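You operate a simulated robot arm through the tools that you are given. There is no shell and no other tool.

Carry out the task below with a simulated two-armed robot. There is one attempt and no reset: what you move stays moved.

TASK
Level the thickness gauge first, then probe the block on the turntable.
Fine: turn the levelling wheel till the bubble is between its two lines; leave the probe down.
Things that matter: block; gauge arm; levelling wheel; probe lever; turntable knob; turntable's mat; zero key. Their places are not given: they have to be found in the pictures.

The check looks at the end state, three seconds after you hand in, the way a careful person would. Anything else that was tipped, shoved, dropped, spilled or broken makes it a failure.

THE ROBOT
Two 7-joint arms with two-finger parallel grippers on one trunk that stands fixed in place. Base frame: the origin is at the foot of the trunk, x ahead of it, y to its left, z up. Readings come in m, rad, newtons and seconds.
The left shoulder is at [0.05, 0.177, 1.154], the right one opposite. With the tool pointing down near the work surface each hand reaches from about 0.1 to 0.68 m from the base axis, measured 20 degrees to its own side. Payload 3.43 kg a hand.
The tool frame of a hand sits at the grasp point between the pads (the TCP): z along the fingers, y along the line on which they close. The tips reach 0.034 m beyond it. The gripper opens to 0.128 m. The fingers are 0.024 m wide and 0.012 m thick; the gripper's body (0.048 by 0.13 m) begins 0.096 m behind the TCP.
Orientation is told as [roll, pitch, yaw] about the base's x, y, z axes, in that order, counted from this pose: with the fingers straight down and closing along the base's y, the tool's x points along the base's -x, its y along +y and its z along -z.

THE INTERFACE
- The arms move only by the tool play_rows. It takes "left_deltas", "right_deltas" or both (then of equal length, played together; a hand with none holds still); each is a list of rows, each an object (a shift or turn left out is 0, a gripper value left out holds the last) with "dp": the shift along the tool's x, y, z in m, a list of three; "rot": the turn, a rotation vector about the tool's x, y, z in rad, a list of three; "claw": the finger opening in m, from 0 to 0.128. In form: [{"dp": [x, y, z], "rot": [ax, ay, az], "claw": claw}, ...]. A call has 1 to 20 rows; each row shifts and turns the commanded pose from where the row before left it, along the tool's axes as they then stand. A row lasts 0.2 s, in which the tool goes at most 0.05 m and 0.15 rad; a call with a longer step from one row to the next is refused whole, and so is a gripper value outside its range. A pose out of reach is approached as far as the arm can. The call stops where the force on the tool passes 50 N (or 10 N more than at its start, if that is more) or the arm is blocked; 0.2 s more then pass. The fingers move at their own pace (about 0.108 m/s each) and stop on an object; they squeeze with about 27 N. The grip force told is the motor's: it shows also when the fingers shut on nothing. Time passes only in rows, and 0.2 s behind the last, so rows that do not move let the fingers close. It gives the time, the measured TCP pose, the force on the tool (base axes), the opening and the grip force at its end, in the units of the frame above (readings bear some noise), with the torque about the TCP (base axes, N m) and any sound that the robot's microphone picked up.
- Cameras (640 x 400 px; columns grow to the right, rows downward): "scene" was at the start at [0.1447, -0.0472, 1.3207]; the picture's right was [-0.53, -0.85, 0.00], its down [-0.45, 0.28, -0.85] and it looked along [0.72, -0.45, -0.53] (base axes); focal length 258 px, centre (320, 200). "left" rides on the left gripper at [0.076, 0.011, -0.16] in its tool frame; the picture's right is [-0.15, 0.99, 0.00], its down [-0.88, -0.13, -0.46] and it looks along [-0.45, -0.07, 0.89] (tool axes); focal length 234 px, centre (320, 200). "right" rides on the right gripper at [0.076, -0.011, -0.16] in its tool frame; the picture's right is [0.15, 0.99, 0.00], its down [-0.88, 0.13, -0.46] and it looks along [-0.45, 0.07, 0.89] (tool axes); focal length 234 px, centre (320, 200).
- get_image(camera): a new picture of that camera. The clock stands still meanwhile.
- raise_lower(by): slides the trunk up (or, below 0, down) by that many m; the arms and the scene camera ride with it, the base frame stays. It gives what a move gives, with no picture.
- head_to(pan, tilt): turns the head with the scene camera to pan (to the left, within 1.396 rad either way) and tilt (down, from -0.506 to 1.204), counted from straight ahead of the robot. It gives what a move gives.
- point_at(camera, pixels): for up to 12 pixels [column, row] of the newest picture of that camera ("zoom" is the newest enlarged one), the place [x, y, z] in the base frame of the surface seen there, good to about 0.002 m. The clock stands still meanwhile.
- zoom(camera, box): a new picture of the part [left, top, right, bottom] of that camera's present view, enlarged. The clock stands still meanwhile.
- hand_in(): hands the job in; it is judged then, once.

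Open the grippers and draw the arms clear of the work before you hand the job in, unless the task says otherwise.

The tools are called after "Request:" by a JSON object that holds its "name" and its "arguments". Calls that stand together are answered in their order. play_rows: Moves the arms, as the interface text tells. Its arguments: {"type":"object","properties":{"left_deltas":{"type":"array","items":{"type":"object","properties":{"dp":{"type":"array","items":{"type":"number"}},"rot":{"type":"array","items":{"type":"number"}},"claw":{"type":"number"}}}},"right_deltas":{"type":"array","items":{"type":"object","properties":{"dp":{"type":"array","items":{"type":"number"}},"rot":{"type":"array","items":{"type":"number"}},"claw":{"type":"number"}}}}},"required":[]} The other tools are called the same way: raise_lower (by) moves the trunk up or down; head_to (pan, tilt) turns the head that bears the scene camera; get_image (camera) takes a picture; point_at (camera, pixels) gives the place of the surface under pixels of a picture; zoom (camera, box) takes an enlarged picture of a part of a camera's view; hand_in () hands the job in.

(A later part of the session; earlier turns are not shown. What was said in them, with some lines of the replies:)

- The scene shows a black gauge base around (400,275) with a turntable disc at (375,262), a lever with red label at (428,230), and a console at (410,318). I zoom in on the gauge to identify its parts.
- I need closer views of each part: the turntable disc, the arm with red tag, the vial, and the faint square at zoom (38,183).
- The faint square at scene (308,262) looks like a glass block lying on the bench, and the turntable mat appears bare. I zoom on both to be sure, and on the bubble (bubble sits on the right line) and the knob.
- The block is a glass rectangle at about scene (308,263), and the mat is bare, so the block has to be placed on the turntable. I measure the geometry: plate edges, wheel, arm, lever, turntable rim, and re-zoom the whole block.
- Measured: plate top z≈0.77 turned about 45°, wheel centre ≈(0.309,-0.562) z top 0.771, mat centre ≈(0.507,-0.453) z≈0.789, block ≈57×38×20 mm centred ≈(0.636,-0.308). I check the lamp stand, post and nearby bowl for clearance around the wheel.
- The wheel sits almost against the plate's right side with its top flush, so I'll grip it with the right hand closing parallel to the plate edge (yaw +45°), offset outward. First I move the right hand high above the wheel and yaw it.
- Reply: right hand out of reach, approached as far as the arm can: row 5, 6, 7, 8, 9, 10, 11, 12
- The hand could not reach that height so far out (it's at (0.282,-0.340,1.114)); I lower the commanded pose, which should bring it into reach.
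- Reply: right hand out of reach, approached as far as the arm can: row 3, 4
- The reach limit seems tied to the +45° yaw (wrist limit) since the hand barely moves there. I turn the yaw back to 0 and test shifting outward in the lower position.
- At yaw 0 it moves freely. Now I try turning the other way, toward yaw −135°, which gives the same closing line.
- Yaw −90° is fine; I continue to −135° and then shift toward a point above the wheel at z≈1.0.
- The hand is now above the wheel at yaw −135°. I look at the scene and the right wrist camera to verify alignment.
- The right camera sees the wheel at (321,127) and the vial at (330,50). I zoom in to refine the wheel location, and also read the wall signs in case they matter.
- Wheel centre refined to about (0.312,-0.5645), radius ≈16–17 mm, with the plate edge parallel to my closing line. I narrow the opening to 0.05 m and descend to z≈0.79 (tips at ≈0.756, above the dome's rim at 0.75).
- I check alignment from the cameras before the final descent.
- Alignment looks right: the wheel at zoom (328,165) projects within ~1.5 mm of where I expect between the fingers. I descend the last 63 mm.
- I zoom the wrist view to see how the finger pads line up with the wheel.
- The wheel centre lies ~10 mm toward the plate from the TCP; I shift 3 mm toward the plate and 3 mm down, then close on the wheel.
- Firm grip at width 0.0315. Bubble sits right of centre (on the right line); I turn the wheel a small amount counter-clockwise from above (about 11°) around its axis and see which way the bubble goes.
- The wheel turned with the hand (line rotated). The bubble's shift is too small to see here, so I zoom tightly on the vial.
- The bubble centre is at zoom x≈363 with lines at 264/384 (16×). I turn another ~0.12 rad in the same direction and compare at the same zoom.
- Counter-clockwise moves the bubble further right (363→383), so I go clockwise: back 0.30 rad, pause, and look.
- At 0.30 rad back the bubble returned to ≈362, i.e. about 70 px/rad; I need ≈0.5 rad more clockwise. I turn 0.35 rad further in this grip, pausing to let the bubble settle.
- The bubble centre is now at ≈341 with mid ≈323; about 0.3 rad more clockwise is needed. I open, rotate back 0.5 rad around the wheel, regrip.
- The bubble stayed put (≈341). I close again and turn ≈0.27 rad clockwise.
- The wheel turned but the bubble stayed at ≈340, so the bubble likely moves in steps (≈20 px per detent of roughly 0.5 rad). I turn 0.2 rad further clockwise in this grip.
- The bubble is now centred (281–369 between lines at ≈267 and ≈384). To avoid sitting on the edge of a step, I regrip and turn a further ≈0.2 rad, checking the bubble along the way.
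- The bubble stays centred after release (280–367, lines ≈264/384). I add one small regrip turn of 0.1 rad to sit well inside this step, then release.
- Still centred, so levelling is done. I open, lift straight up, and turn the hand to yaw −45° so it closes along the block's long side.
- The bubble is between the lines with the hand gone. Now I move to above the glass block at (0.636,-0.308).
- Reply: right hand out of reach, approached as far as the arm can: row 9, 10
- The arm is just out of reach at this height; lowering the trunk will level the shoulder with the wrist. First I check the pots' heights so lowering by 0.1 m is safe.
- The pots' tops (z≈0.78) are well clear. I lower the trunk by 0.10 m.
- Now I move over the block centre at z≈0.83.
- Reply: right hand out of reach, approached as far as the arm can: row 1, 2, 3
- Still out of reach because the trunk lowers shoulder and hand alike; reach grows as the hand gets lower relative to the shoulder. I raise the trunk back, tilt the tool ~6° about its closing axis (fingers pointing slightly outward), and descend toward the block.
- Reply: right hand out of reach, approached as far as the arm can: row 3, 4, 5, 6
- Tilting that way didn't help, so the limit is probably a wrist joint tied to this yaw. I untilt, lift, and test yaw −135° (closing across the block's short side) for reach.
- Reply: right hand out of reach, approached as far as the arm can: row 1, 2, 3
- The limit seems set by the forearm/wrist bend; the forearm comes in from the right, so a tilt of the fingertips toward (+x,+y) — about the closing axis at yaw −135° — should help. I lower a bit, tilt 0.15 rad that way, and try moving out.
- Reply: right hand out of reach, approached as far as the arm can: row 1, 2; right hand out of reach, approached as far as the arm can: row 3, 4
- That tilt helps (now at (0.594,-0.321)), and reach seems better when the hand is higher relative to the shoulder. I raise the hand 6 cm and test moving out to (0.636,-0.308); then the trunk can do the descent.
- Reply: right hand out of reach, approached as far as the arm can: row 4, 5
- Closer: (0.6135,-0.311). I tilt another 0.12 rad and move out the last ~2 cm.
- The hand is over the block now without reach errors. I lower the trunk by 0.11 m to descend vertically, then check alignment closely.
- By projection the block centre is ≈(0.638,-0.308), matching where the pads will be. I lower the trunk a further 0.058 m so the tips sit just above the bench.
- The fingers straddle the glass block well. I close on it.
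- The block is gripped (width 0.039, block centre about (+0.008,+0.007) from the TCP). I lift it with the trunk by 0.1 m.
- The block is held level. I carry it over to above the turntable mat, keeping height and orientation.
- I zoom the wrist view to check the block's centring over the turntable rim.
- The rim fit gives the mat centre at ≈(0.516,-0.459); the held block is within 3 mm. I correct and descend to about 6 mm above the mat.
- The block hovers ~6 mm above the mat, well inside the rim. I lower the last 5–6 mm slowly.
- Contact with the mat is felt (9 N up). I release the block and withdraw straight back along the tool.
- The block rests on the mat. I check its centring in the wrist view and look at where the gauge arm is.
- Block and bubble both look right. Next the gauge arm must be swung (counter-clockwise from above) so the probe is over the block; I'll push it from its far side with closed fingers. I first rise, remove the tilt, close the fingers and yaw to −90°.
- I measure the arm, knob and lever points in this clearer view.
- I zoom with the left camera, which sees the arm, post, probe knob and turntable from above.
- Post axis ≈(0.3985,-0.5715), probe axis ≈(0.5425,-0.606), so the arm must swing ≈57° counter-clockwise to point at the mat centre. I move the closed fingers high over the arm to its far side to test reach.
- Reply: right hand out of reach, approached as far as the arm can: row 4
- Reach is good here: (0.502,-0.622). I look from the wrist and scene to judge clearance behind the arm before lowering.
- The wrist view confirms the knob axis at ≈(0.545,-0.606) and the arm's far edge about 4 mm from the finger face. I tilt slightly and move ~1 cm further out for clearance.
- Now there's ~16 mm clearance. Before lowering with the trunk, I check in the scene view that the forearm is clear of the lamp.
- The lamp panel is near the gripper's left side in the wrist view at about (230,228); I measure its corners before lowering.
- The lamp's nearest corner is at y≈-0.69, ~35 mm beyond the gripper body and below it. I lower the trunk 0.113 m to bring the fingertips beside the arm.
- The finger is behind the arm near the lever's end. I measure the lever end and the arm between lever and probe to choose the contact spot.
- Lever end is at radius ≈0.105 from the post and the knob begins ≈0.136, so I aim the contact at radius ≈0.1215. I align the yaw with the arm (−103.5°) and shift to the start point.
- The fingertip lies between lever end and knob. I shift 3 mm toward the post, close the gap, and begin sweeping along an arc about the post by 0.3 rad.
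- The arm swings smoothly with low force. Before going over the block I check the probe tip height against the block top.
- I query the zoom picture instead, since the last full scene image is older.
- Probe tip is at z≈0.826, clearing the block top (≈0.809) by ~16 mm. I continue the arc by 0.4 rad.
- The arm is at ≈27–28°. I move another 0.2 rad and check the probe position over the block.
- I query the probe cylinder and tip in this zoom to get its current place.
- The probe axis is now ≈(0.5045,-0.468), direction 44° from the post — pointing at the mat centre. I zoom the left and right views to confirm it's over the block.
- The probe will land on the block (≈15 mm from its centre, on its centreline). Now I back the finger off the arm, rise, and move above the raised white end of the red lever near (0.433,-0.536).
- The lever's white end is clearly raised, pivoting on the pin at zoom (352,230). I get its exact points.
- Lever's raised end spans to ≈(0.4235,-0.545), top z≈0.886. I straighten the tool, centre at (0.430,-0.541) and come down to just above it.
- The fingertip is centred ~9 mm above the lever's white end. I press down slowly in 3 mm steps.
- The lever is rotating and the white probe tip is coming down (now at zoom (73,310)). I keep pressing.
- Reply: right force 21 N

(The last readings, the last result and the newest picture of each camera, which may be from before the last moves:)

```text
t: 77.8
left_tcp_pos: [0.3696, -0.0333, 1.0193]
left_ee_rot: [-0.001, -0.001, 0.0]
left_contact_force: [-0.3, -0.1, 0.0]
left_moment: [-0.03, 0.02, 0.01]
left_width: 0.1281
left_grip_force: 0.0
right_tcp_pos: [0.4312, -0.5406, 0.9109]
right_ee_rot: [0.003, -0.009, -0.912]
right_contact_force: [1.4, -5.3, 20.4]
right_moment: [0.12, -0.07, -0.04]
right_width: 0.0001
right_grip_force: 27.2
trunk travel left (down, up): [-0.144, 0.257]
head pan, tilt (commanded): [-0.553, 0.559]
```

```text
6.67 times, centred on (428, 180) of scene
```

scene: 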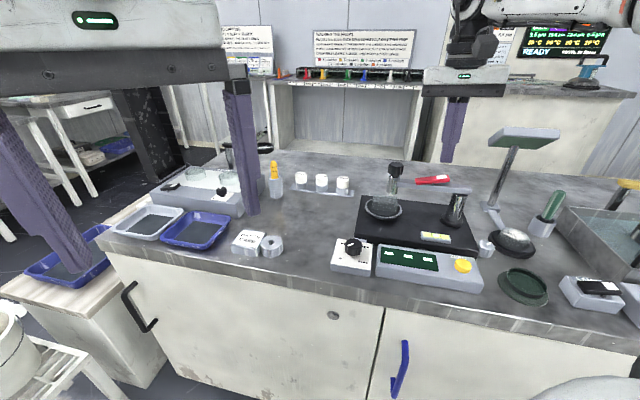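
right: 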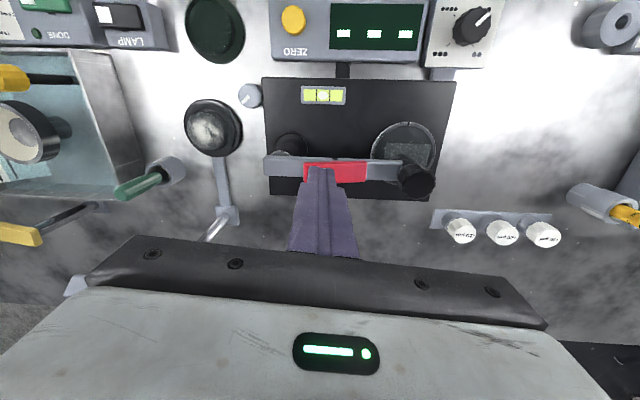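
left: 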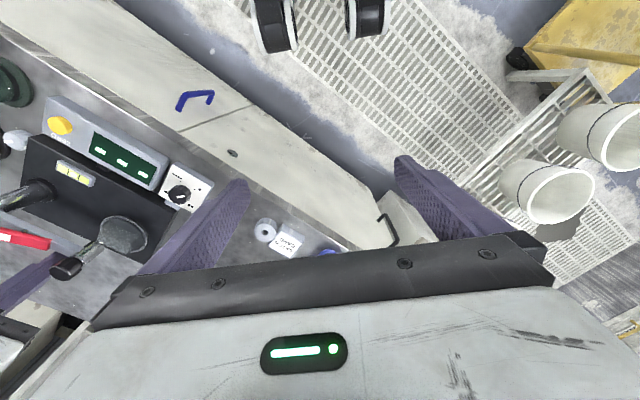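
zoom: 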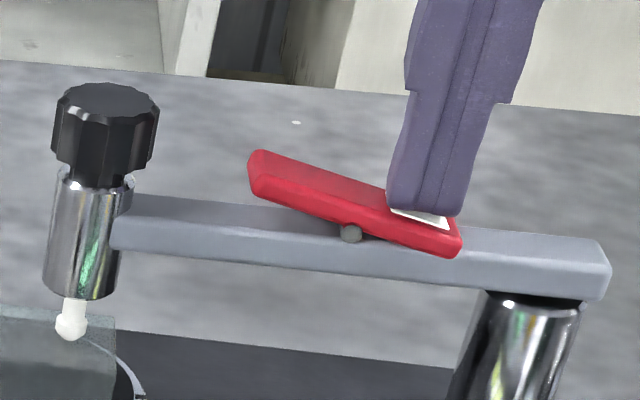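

The lever has flipped to its stop (20 N) and the probe tip is down. I check the tip against the block, the display, and the bubble.

Request:
{"name": "zoom", "arguments": {"camera": "scene", "box": [350, 175, 430, 225]}}

Request:
{"name": "zoom", "arguments": {"camera": "scene", "box": [370, 225, 498, 305]}}

Request:
{"name": "zoom", "arguments": {"camera": "left", "box": [20, 190, 180, 290]}}

```text
8.00 times, centred on (390, 200) of scene
```

zoom: 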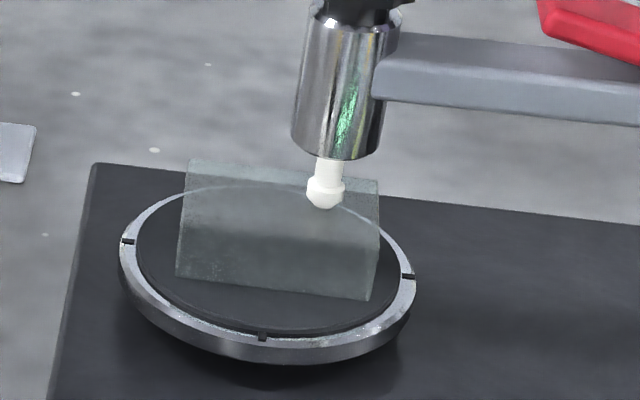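

```text
5.00 times, centred on (434, 265) of scene
```

zoom: 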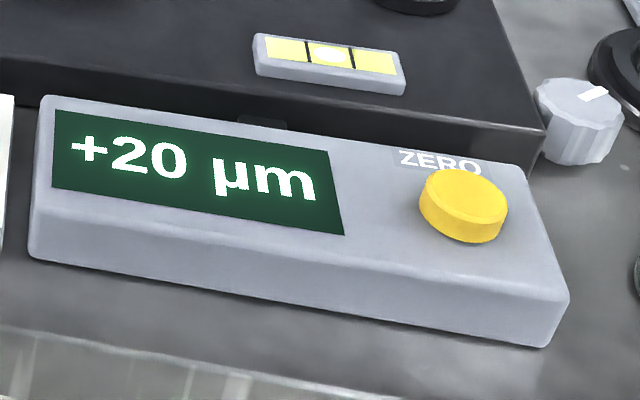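

```text
4.00 times, centred on (100, 240) of left
```

zoom: 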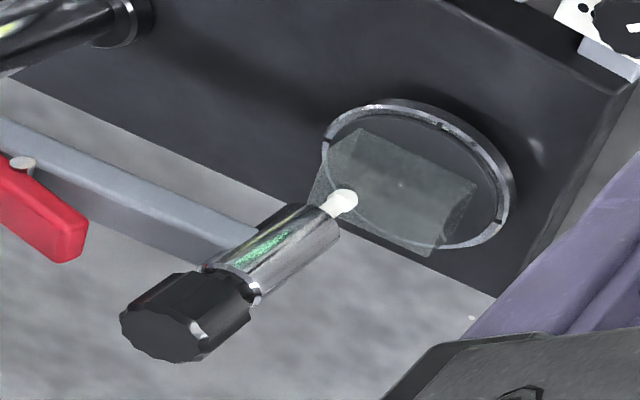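

The display now reads "+20 µm": the gauge is taking a reading with the probe down. I lift the finger off the lever gently and verify the lever stays.

Request:
{"name": "play_rows", "arguments": {"right_deltas": [{"dp": [0, 0, -0.005]}, {"dp": [0, 0, -0.01]}, {"dp": [0, 0, -0.02]}, {"dp": [0, 0, -0.03]}, {}, {}]}}

Request:
{"name": "zoom", "arguments": {"camera": "scene", "box": [370, 225, 498, 305]}}

Request:
{"name": "zoom", "arguments": {"camera": "scene", "box": [350, 150, 478, 230]}}

Request:
{"name": "point_at", "arguments": {"camera": "zoom", "pixels": [[305, 238], [305, 225], [300, 170], [530, 175], [470, 160], [210, 240], [260, 260]]}}

```text
t: 79.2
left_tcp_pos: [0.3708, -0.0333, 1.0183]
left_ee_rot: [-0.002, 0.001, -0.001]
left_contact_force: [-0.4, -0.2, -0.3]
left_moment: [0.04, -0.02, -0.01]
left_width: 0.1281
left_grip_force: 0.0
right_tcp_pos: [0.4293, -0.5393, 0.9712]
right_ee_rot: [0.001, 0.0, -0.911]
right_contact_force: [0.9, 0.7, 0.3]
right_moment: [-0.02, 0.03, 0.02]
right_width: 0.0
right_grip_force: 26.8
trunk travel left (down, up): [-0.144, 0.257]
head pan, tilt (commanded): [-0.553, 0.559]
```

```text
5.00 times, centred on (434, 265) of scene
```

zoom: 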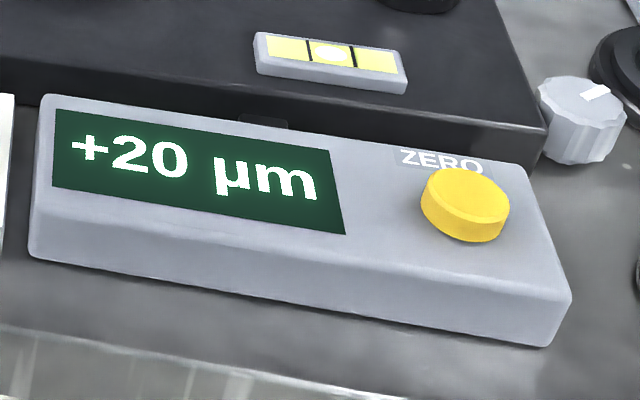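

```text
5.00 times, centred on (414, 190) of scene
```

zoom: 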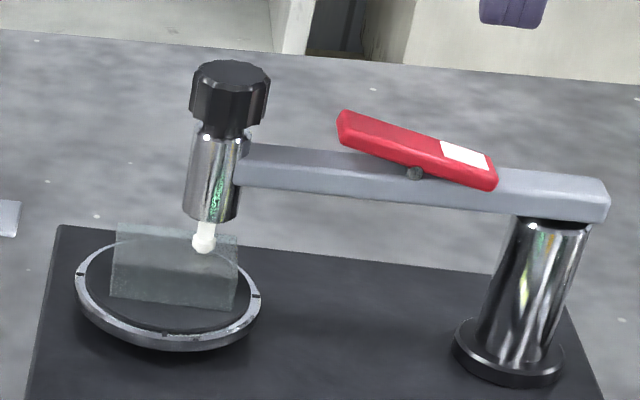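

```text
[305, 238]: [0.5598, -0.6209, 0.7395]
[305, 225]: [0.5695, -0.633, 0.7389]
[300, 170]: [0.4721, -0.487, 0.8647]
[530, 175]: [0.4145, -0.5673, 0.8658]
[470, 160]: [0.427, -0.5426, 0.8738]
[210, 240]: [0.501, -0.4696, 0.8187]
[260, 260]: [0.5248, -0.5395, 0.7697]
```

Lever and probe stay down, reading "+20 µm" with the bubble still centred. I check the tip's height against the block top.

Request:
{"name": "point_at", "arguments": {"camera": "zoom", "pixels": [[203, 250], [203, 245], [201, 253], [205, 230], [232, 85], [430, 145], [350, 118]]}}

Request:
{"name": "zoom", "arguments": {"camera": "scene", "box": [365, 180, 413, 220]}}

Request:
{"name": "zoom", "arguments": {"camera": "left", "box": [60, 200, 156, 260]}}

Request:
{"name": "get_image", "arguments": {"camera": "right"}}

```text
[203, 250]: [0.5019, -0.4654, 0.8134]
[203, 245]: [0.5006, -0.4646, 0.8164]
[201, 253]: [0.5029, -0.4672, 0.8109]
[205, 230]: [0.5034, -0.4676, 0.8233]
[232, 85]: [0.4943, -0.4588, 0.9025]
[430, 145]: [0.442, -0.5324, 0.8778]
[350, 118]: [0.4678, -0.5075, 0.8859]
```

```text
10.00 times, centred on (389, 200) of scene
```

zoom: 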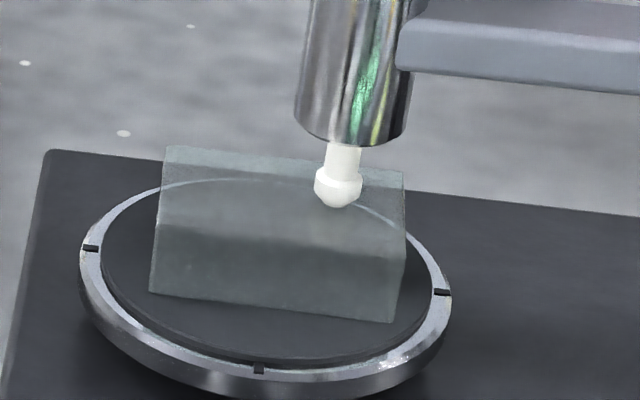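

```text
6.67 times, centred on (108, 230) of left
```

zoom: 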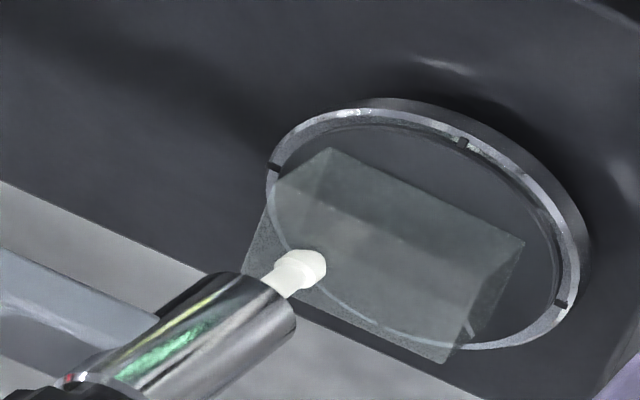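

```text
taken
```

right: 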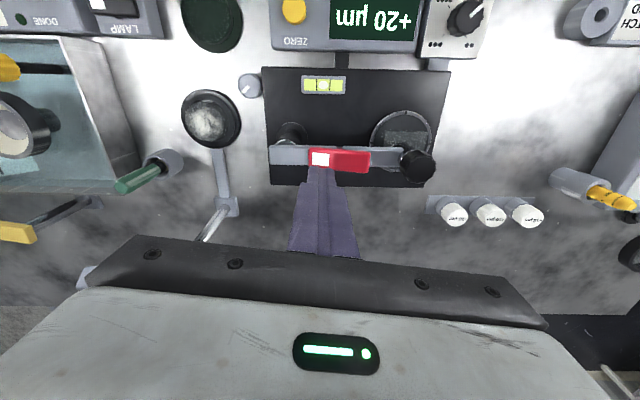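

The tip (z≈0.810) rests on the block's top. Now I draw the right arm clear: raise the trunk, then move the hand back toward its starting place with the gripper open.

Request:
{"name": "raise_lower", "arguments": {"by": 0.18}}

Request:
{"name": "play_rows", "arguments": {"right_deltas": [{"dp": [0.037, 0.0013, 0]}, {"dp": [0.037, 0.0013, 0]}, {"dp": [0.037, 0.0013, 0], "claw": 0.128}, {"dp": [0.037, 0.0013, 0]}, {"dp": [0.037, 0.0013, 0]}, {"dp": [0.037, 0.0013, 0]}, {}, {}]}}

Request:
{"name": "get_image", "arguments": {"camera": "scene"}}

Request:
{"name": "zoom", "arguments": {"camera": "scene", "box": [320, 190, 520, 350]}}

Request:
{"name": "zoom", "arguments": {"camera": "scene", "box": [403, 282, 435, 302]}}

```text
t: 81.2
left_tcp_pos: [0.372, -0.034, 1.1988]
left_ee_rot: [0.0, 0.0, 0.002]
left_contact_force: [0.5, 0.1, -0.3]
left_moment: [0.04, -0.01, 0.0]
left_width: 0.128
left_grip_force: 0.0
right_tcp_pos: [0.4303, -0.5414, 1.1515]
right_ee_rot: [-0.002, -0.003, -0.911]
right_contact_force: [0.2, 0.7, -0.3]
right_moment: [-0.02, 0.01, 0.03]
right_width: 0.0
right_grip_force: 27.2
trunk travel left (down, up): [-0.324, 0.077]
head pan, tilt (commanded): [-0.553, 0.559]
```

```text
t: 83.0
left_tcp_pos: [0.3716, -0.0337, 1.1986]
left_ee_rot: [-0.002, 0.0, 0.001]
left_contact_force: [0.7, -0.3, 0.0]
left_moment: [0.0, 0.01, 0.0]
left_width: 0.128
left_grip_force: 0.1
right_tcp_pos: [0.2993, -0.3588, 1.1514]
right_ee_rot: [0.0, -0.002, -0.911]
right_contact_force: [0.6, 0.2, 0.2]
right_moment: [0.0, 0.01, -0.02]
right_width: 0.1281
right_grip_force: 0.1
trunk travel left (down, up): [-0.324, 0.077]
head pan, tilt (commanded): [-0.553, 0.559]
```

```text
taken
```

scene: 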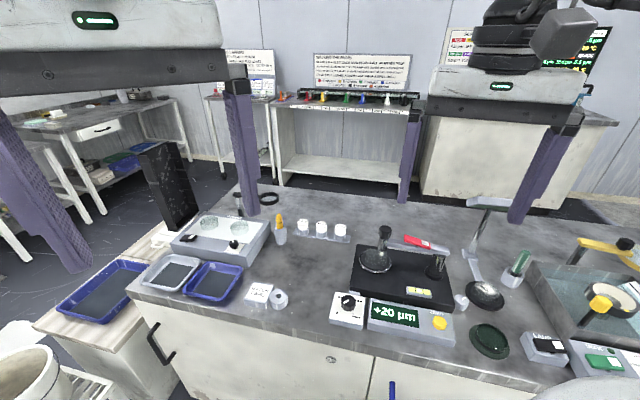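

```text
2.50 times, centred on (420, 270) of scene
```

zoom: 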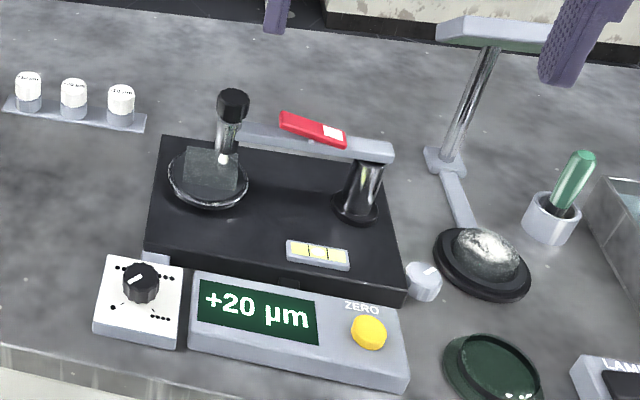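

```text
16.00 times, centred on (419, 292) of scene
```

zoom: 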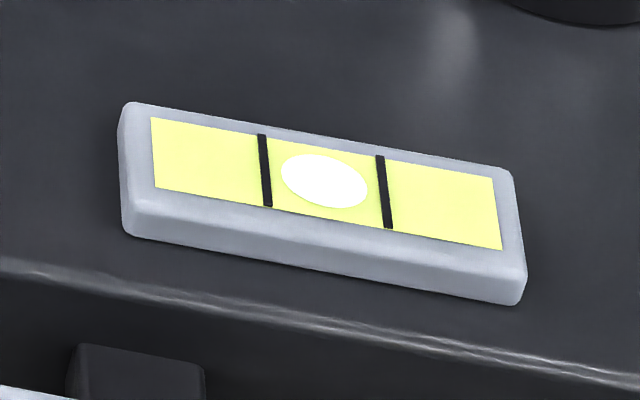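

The end state matches the task: the bubble is between its lines, the block is on the mat under the lowered probe (reading "+20 µm"), nothing else has moved, and both grippers are open and clear. I hand in.

Request:
{"name": "hand_in", "arguments": {}}

```text
The job is handed in.
```

The thickness gauge is levelled, and the block is being probed on the turntable with the probe left down. I've handed the job in, but the check result hasn't come back.

- **Levelling:** I turned the levelling wheel clockwise until the bubble sat midway between its two lines. It was still there in the last picture.
- **Block:** The glass block was lying on the bench, not on the turntable, so I put it on the mat.
- **Probing:** I swung the gauge arm over the block and pressed the probe lever to its stop; it stayed down. The probe tip rests on the block's top face, about 1.5 cm off centre towards the post. The display reads "+20 µm".
- **Not touched:** I left the zero key and the turntable knob alone because the task didn't call for them, so the reading was taken without zeroing first.

Nothing else on the bench looked moved in the last pictures. Both grippers are open and clear of the work.
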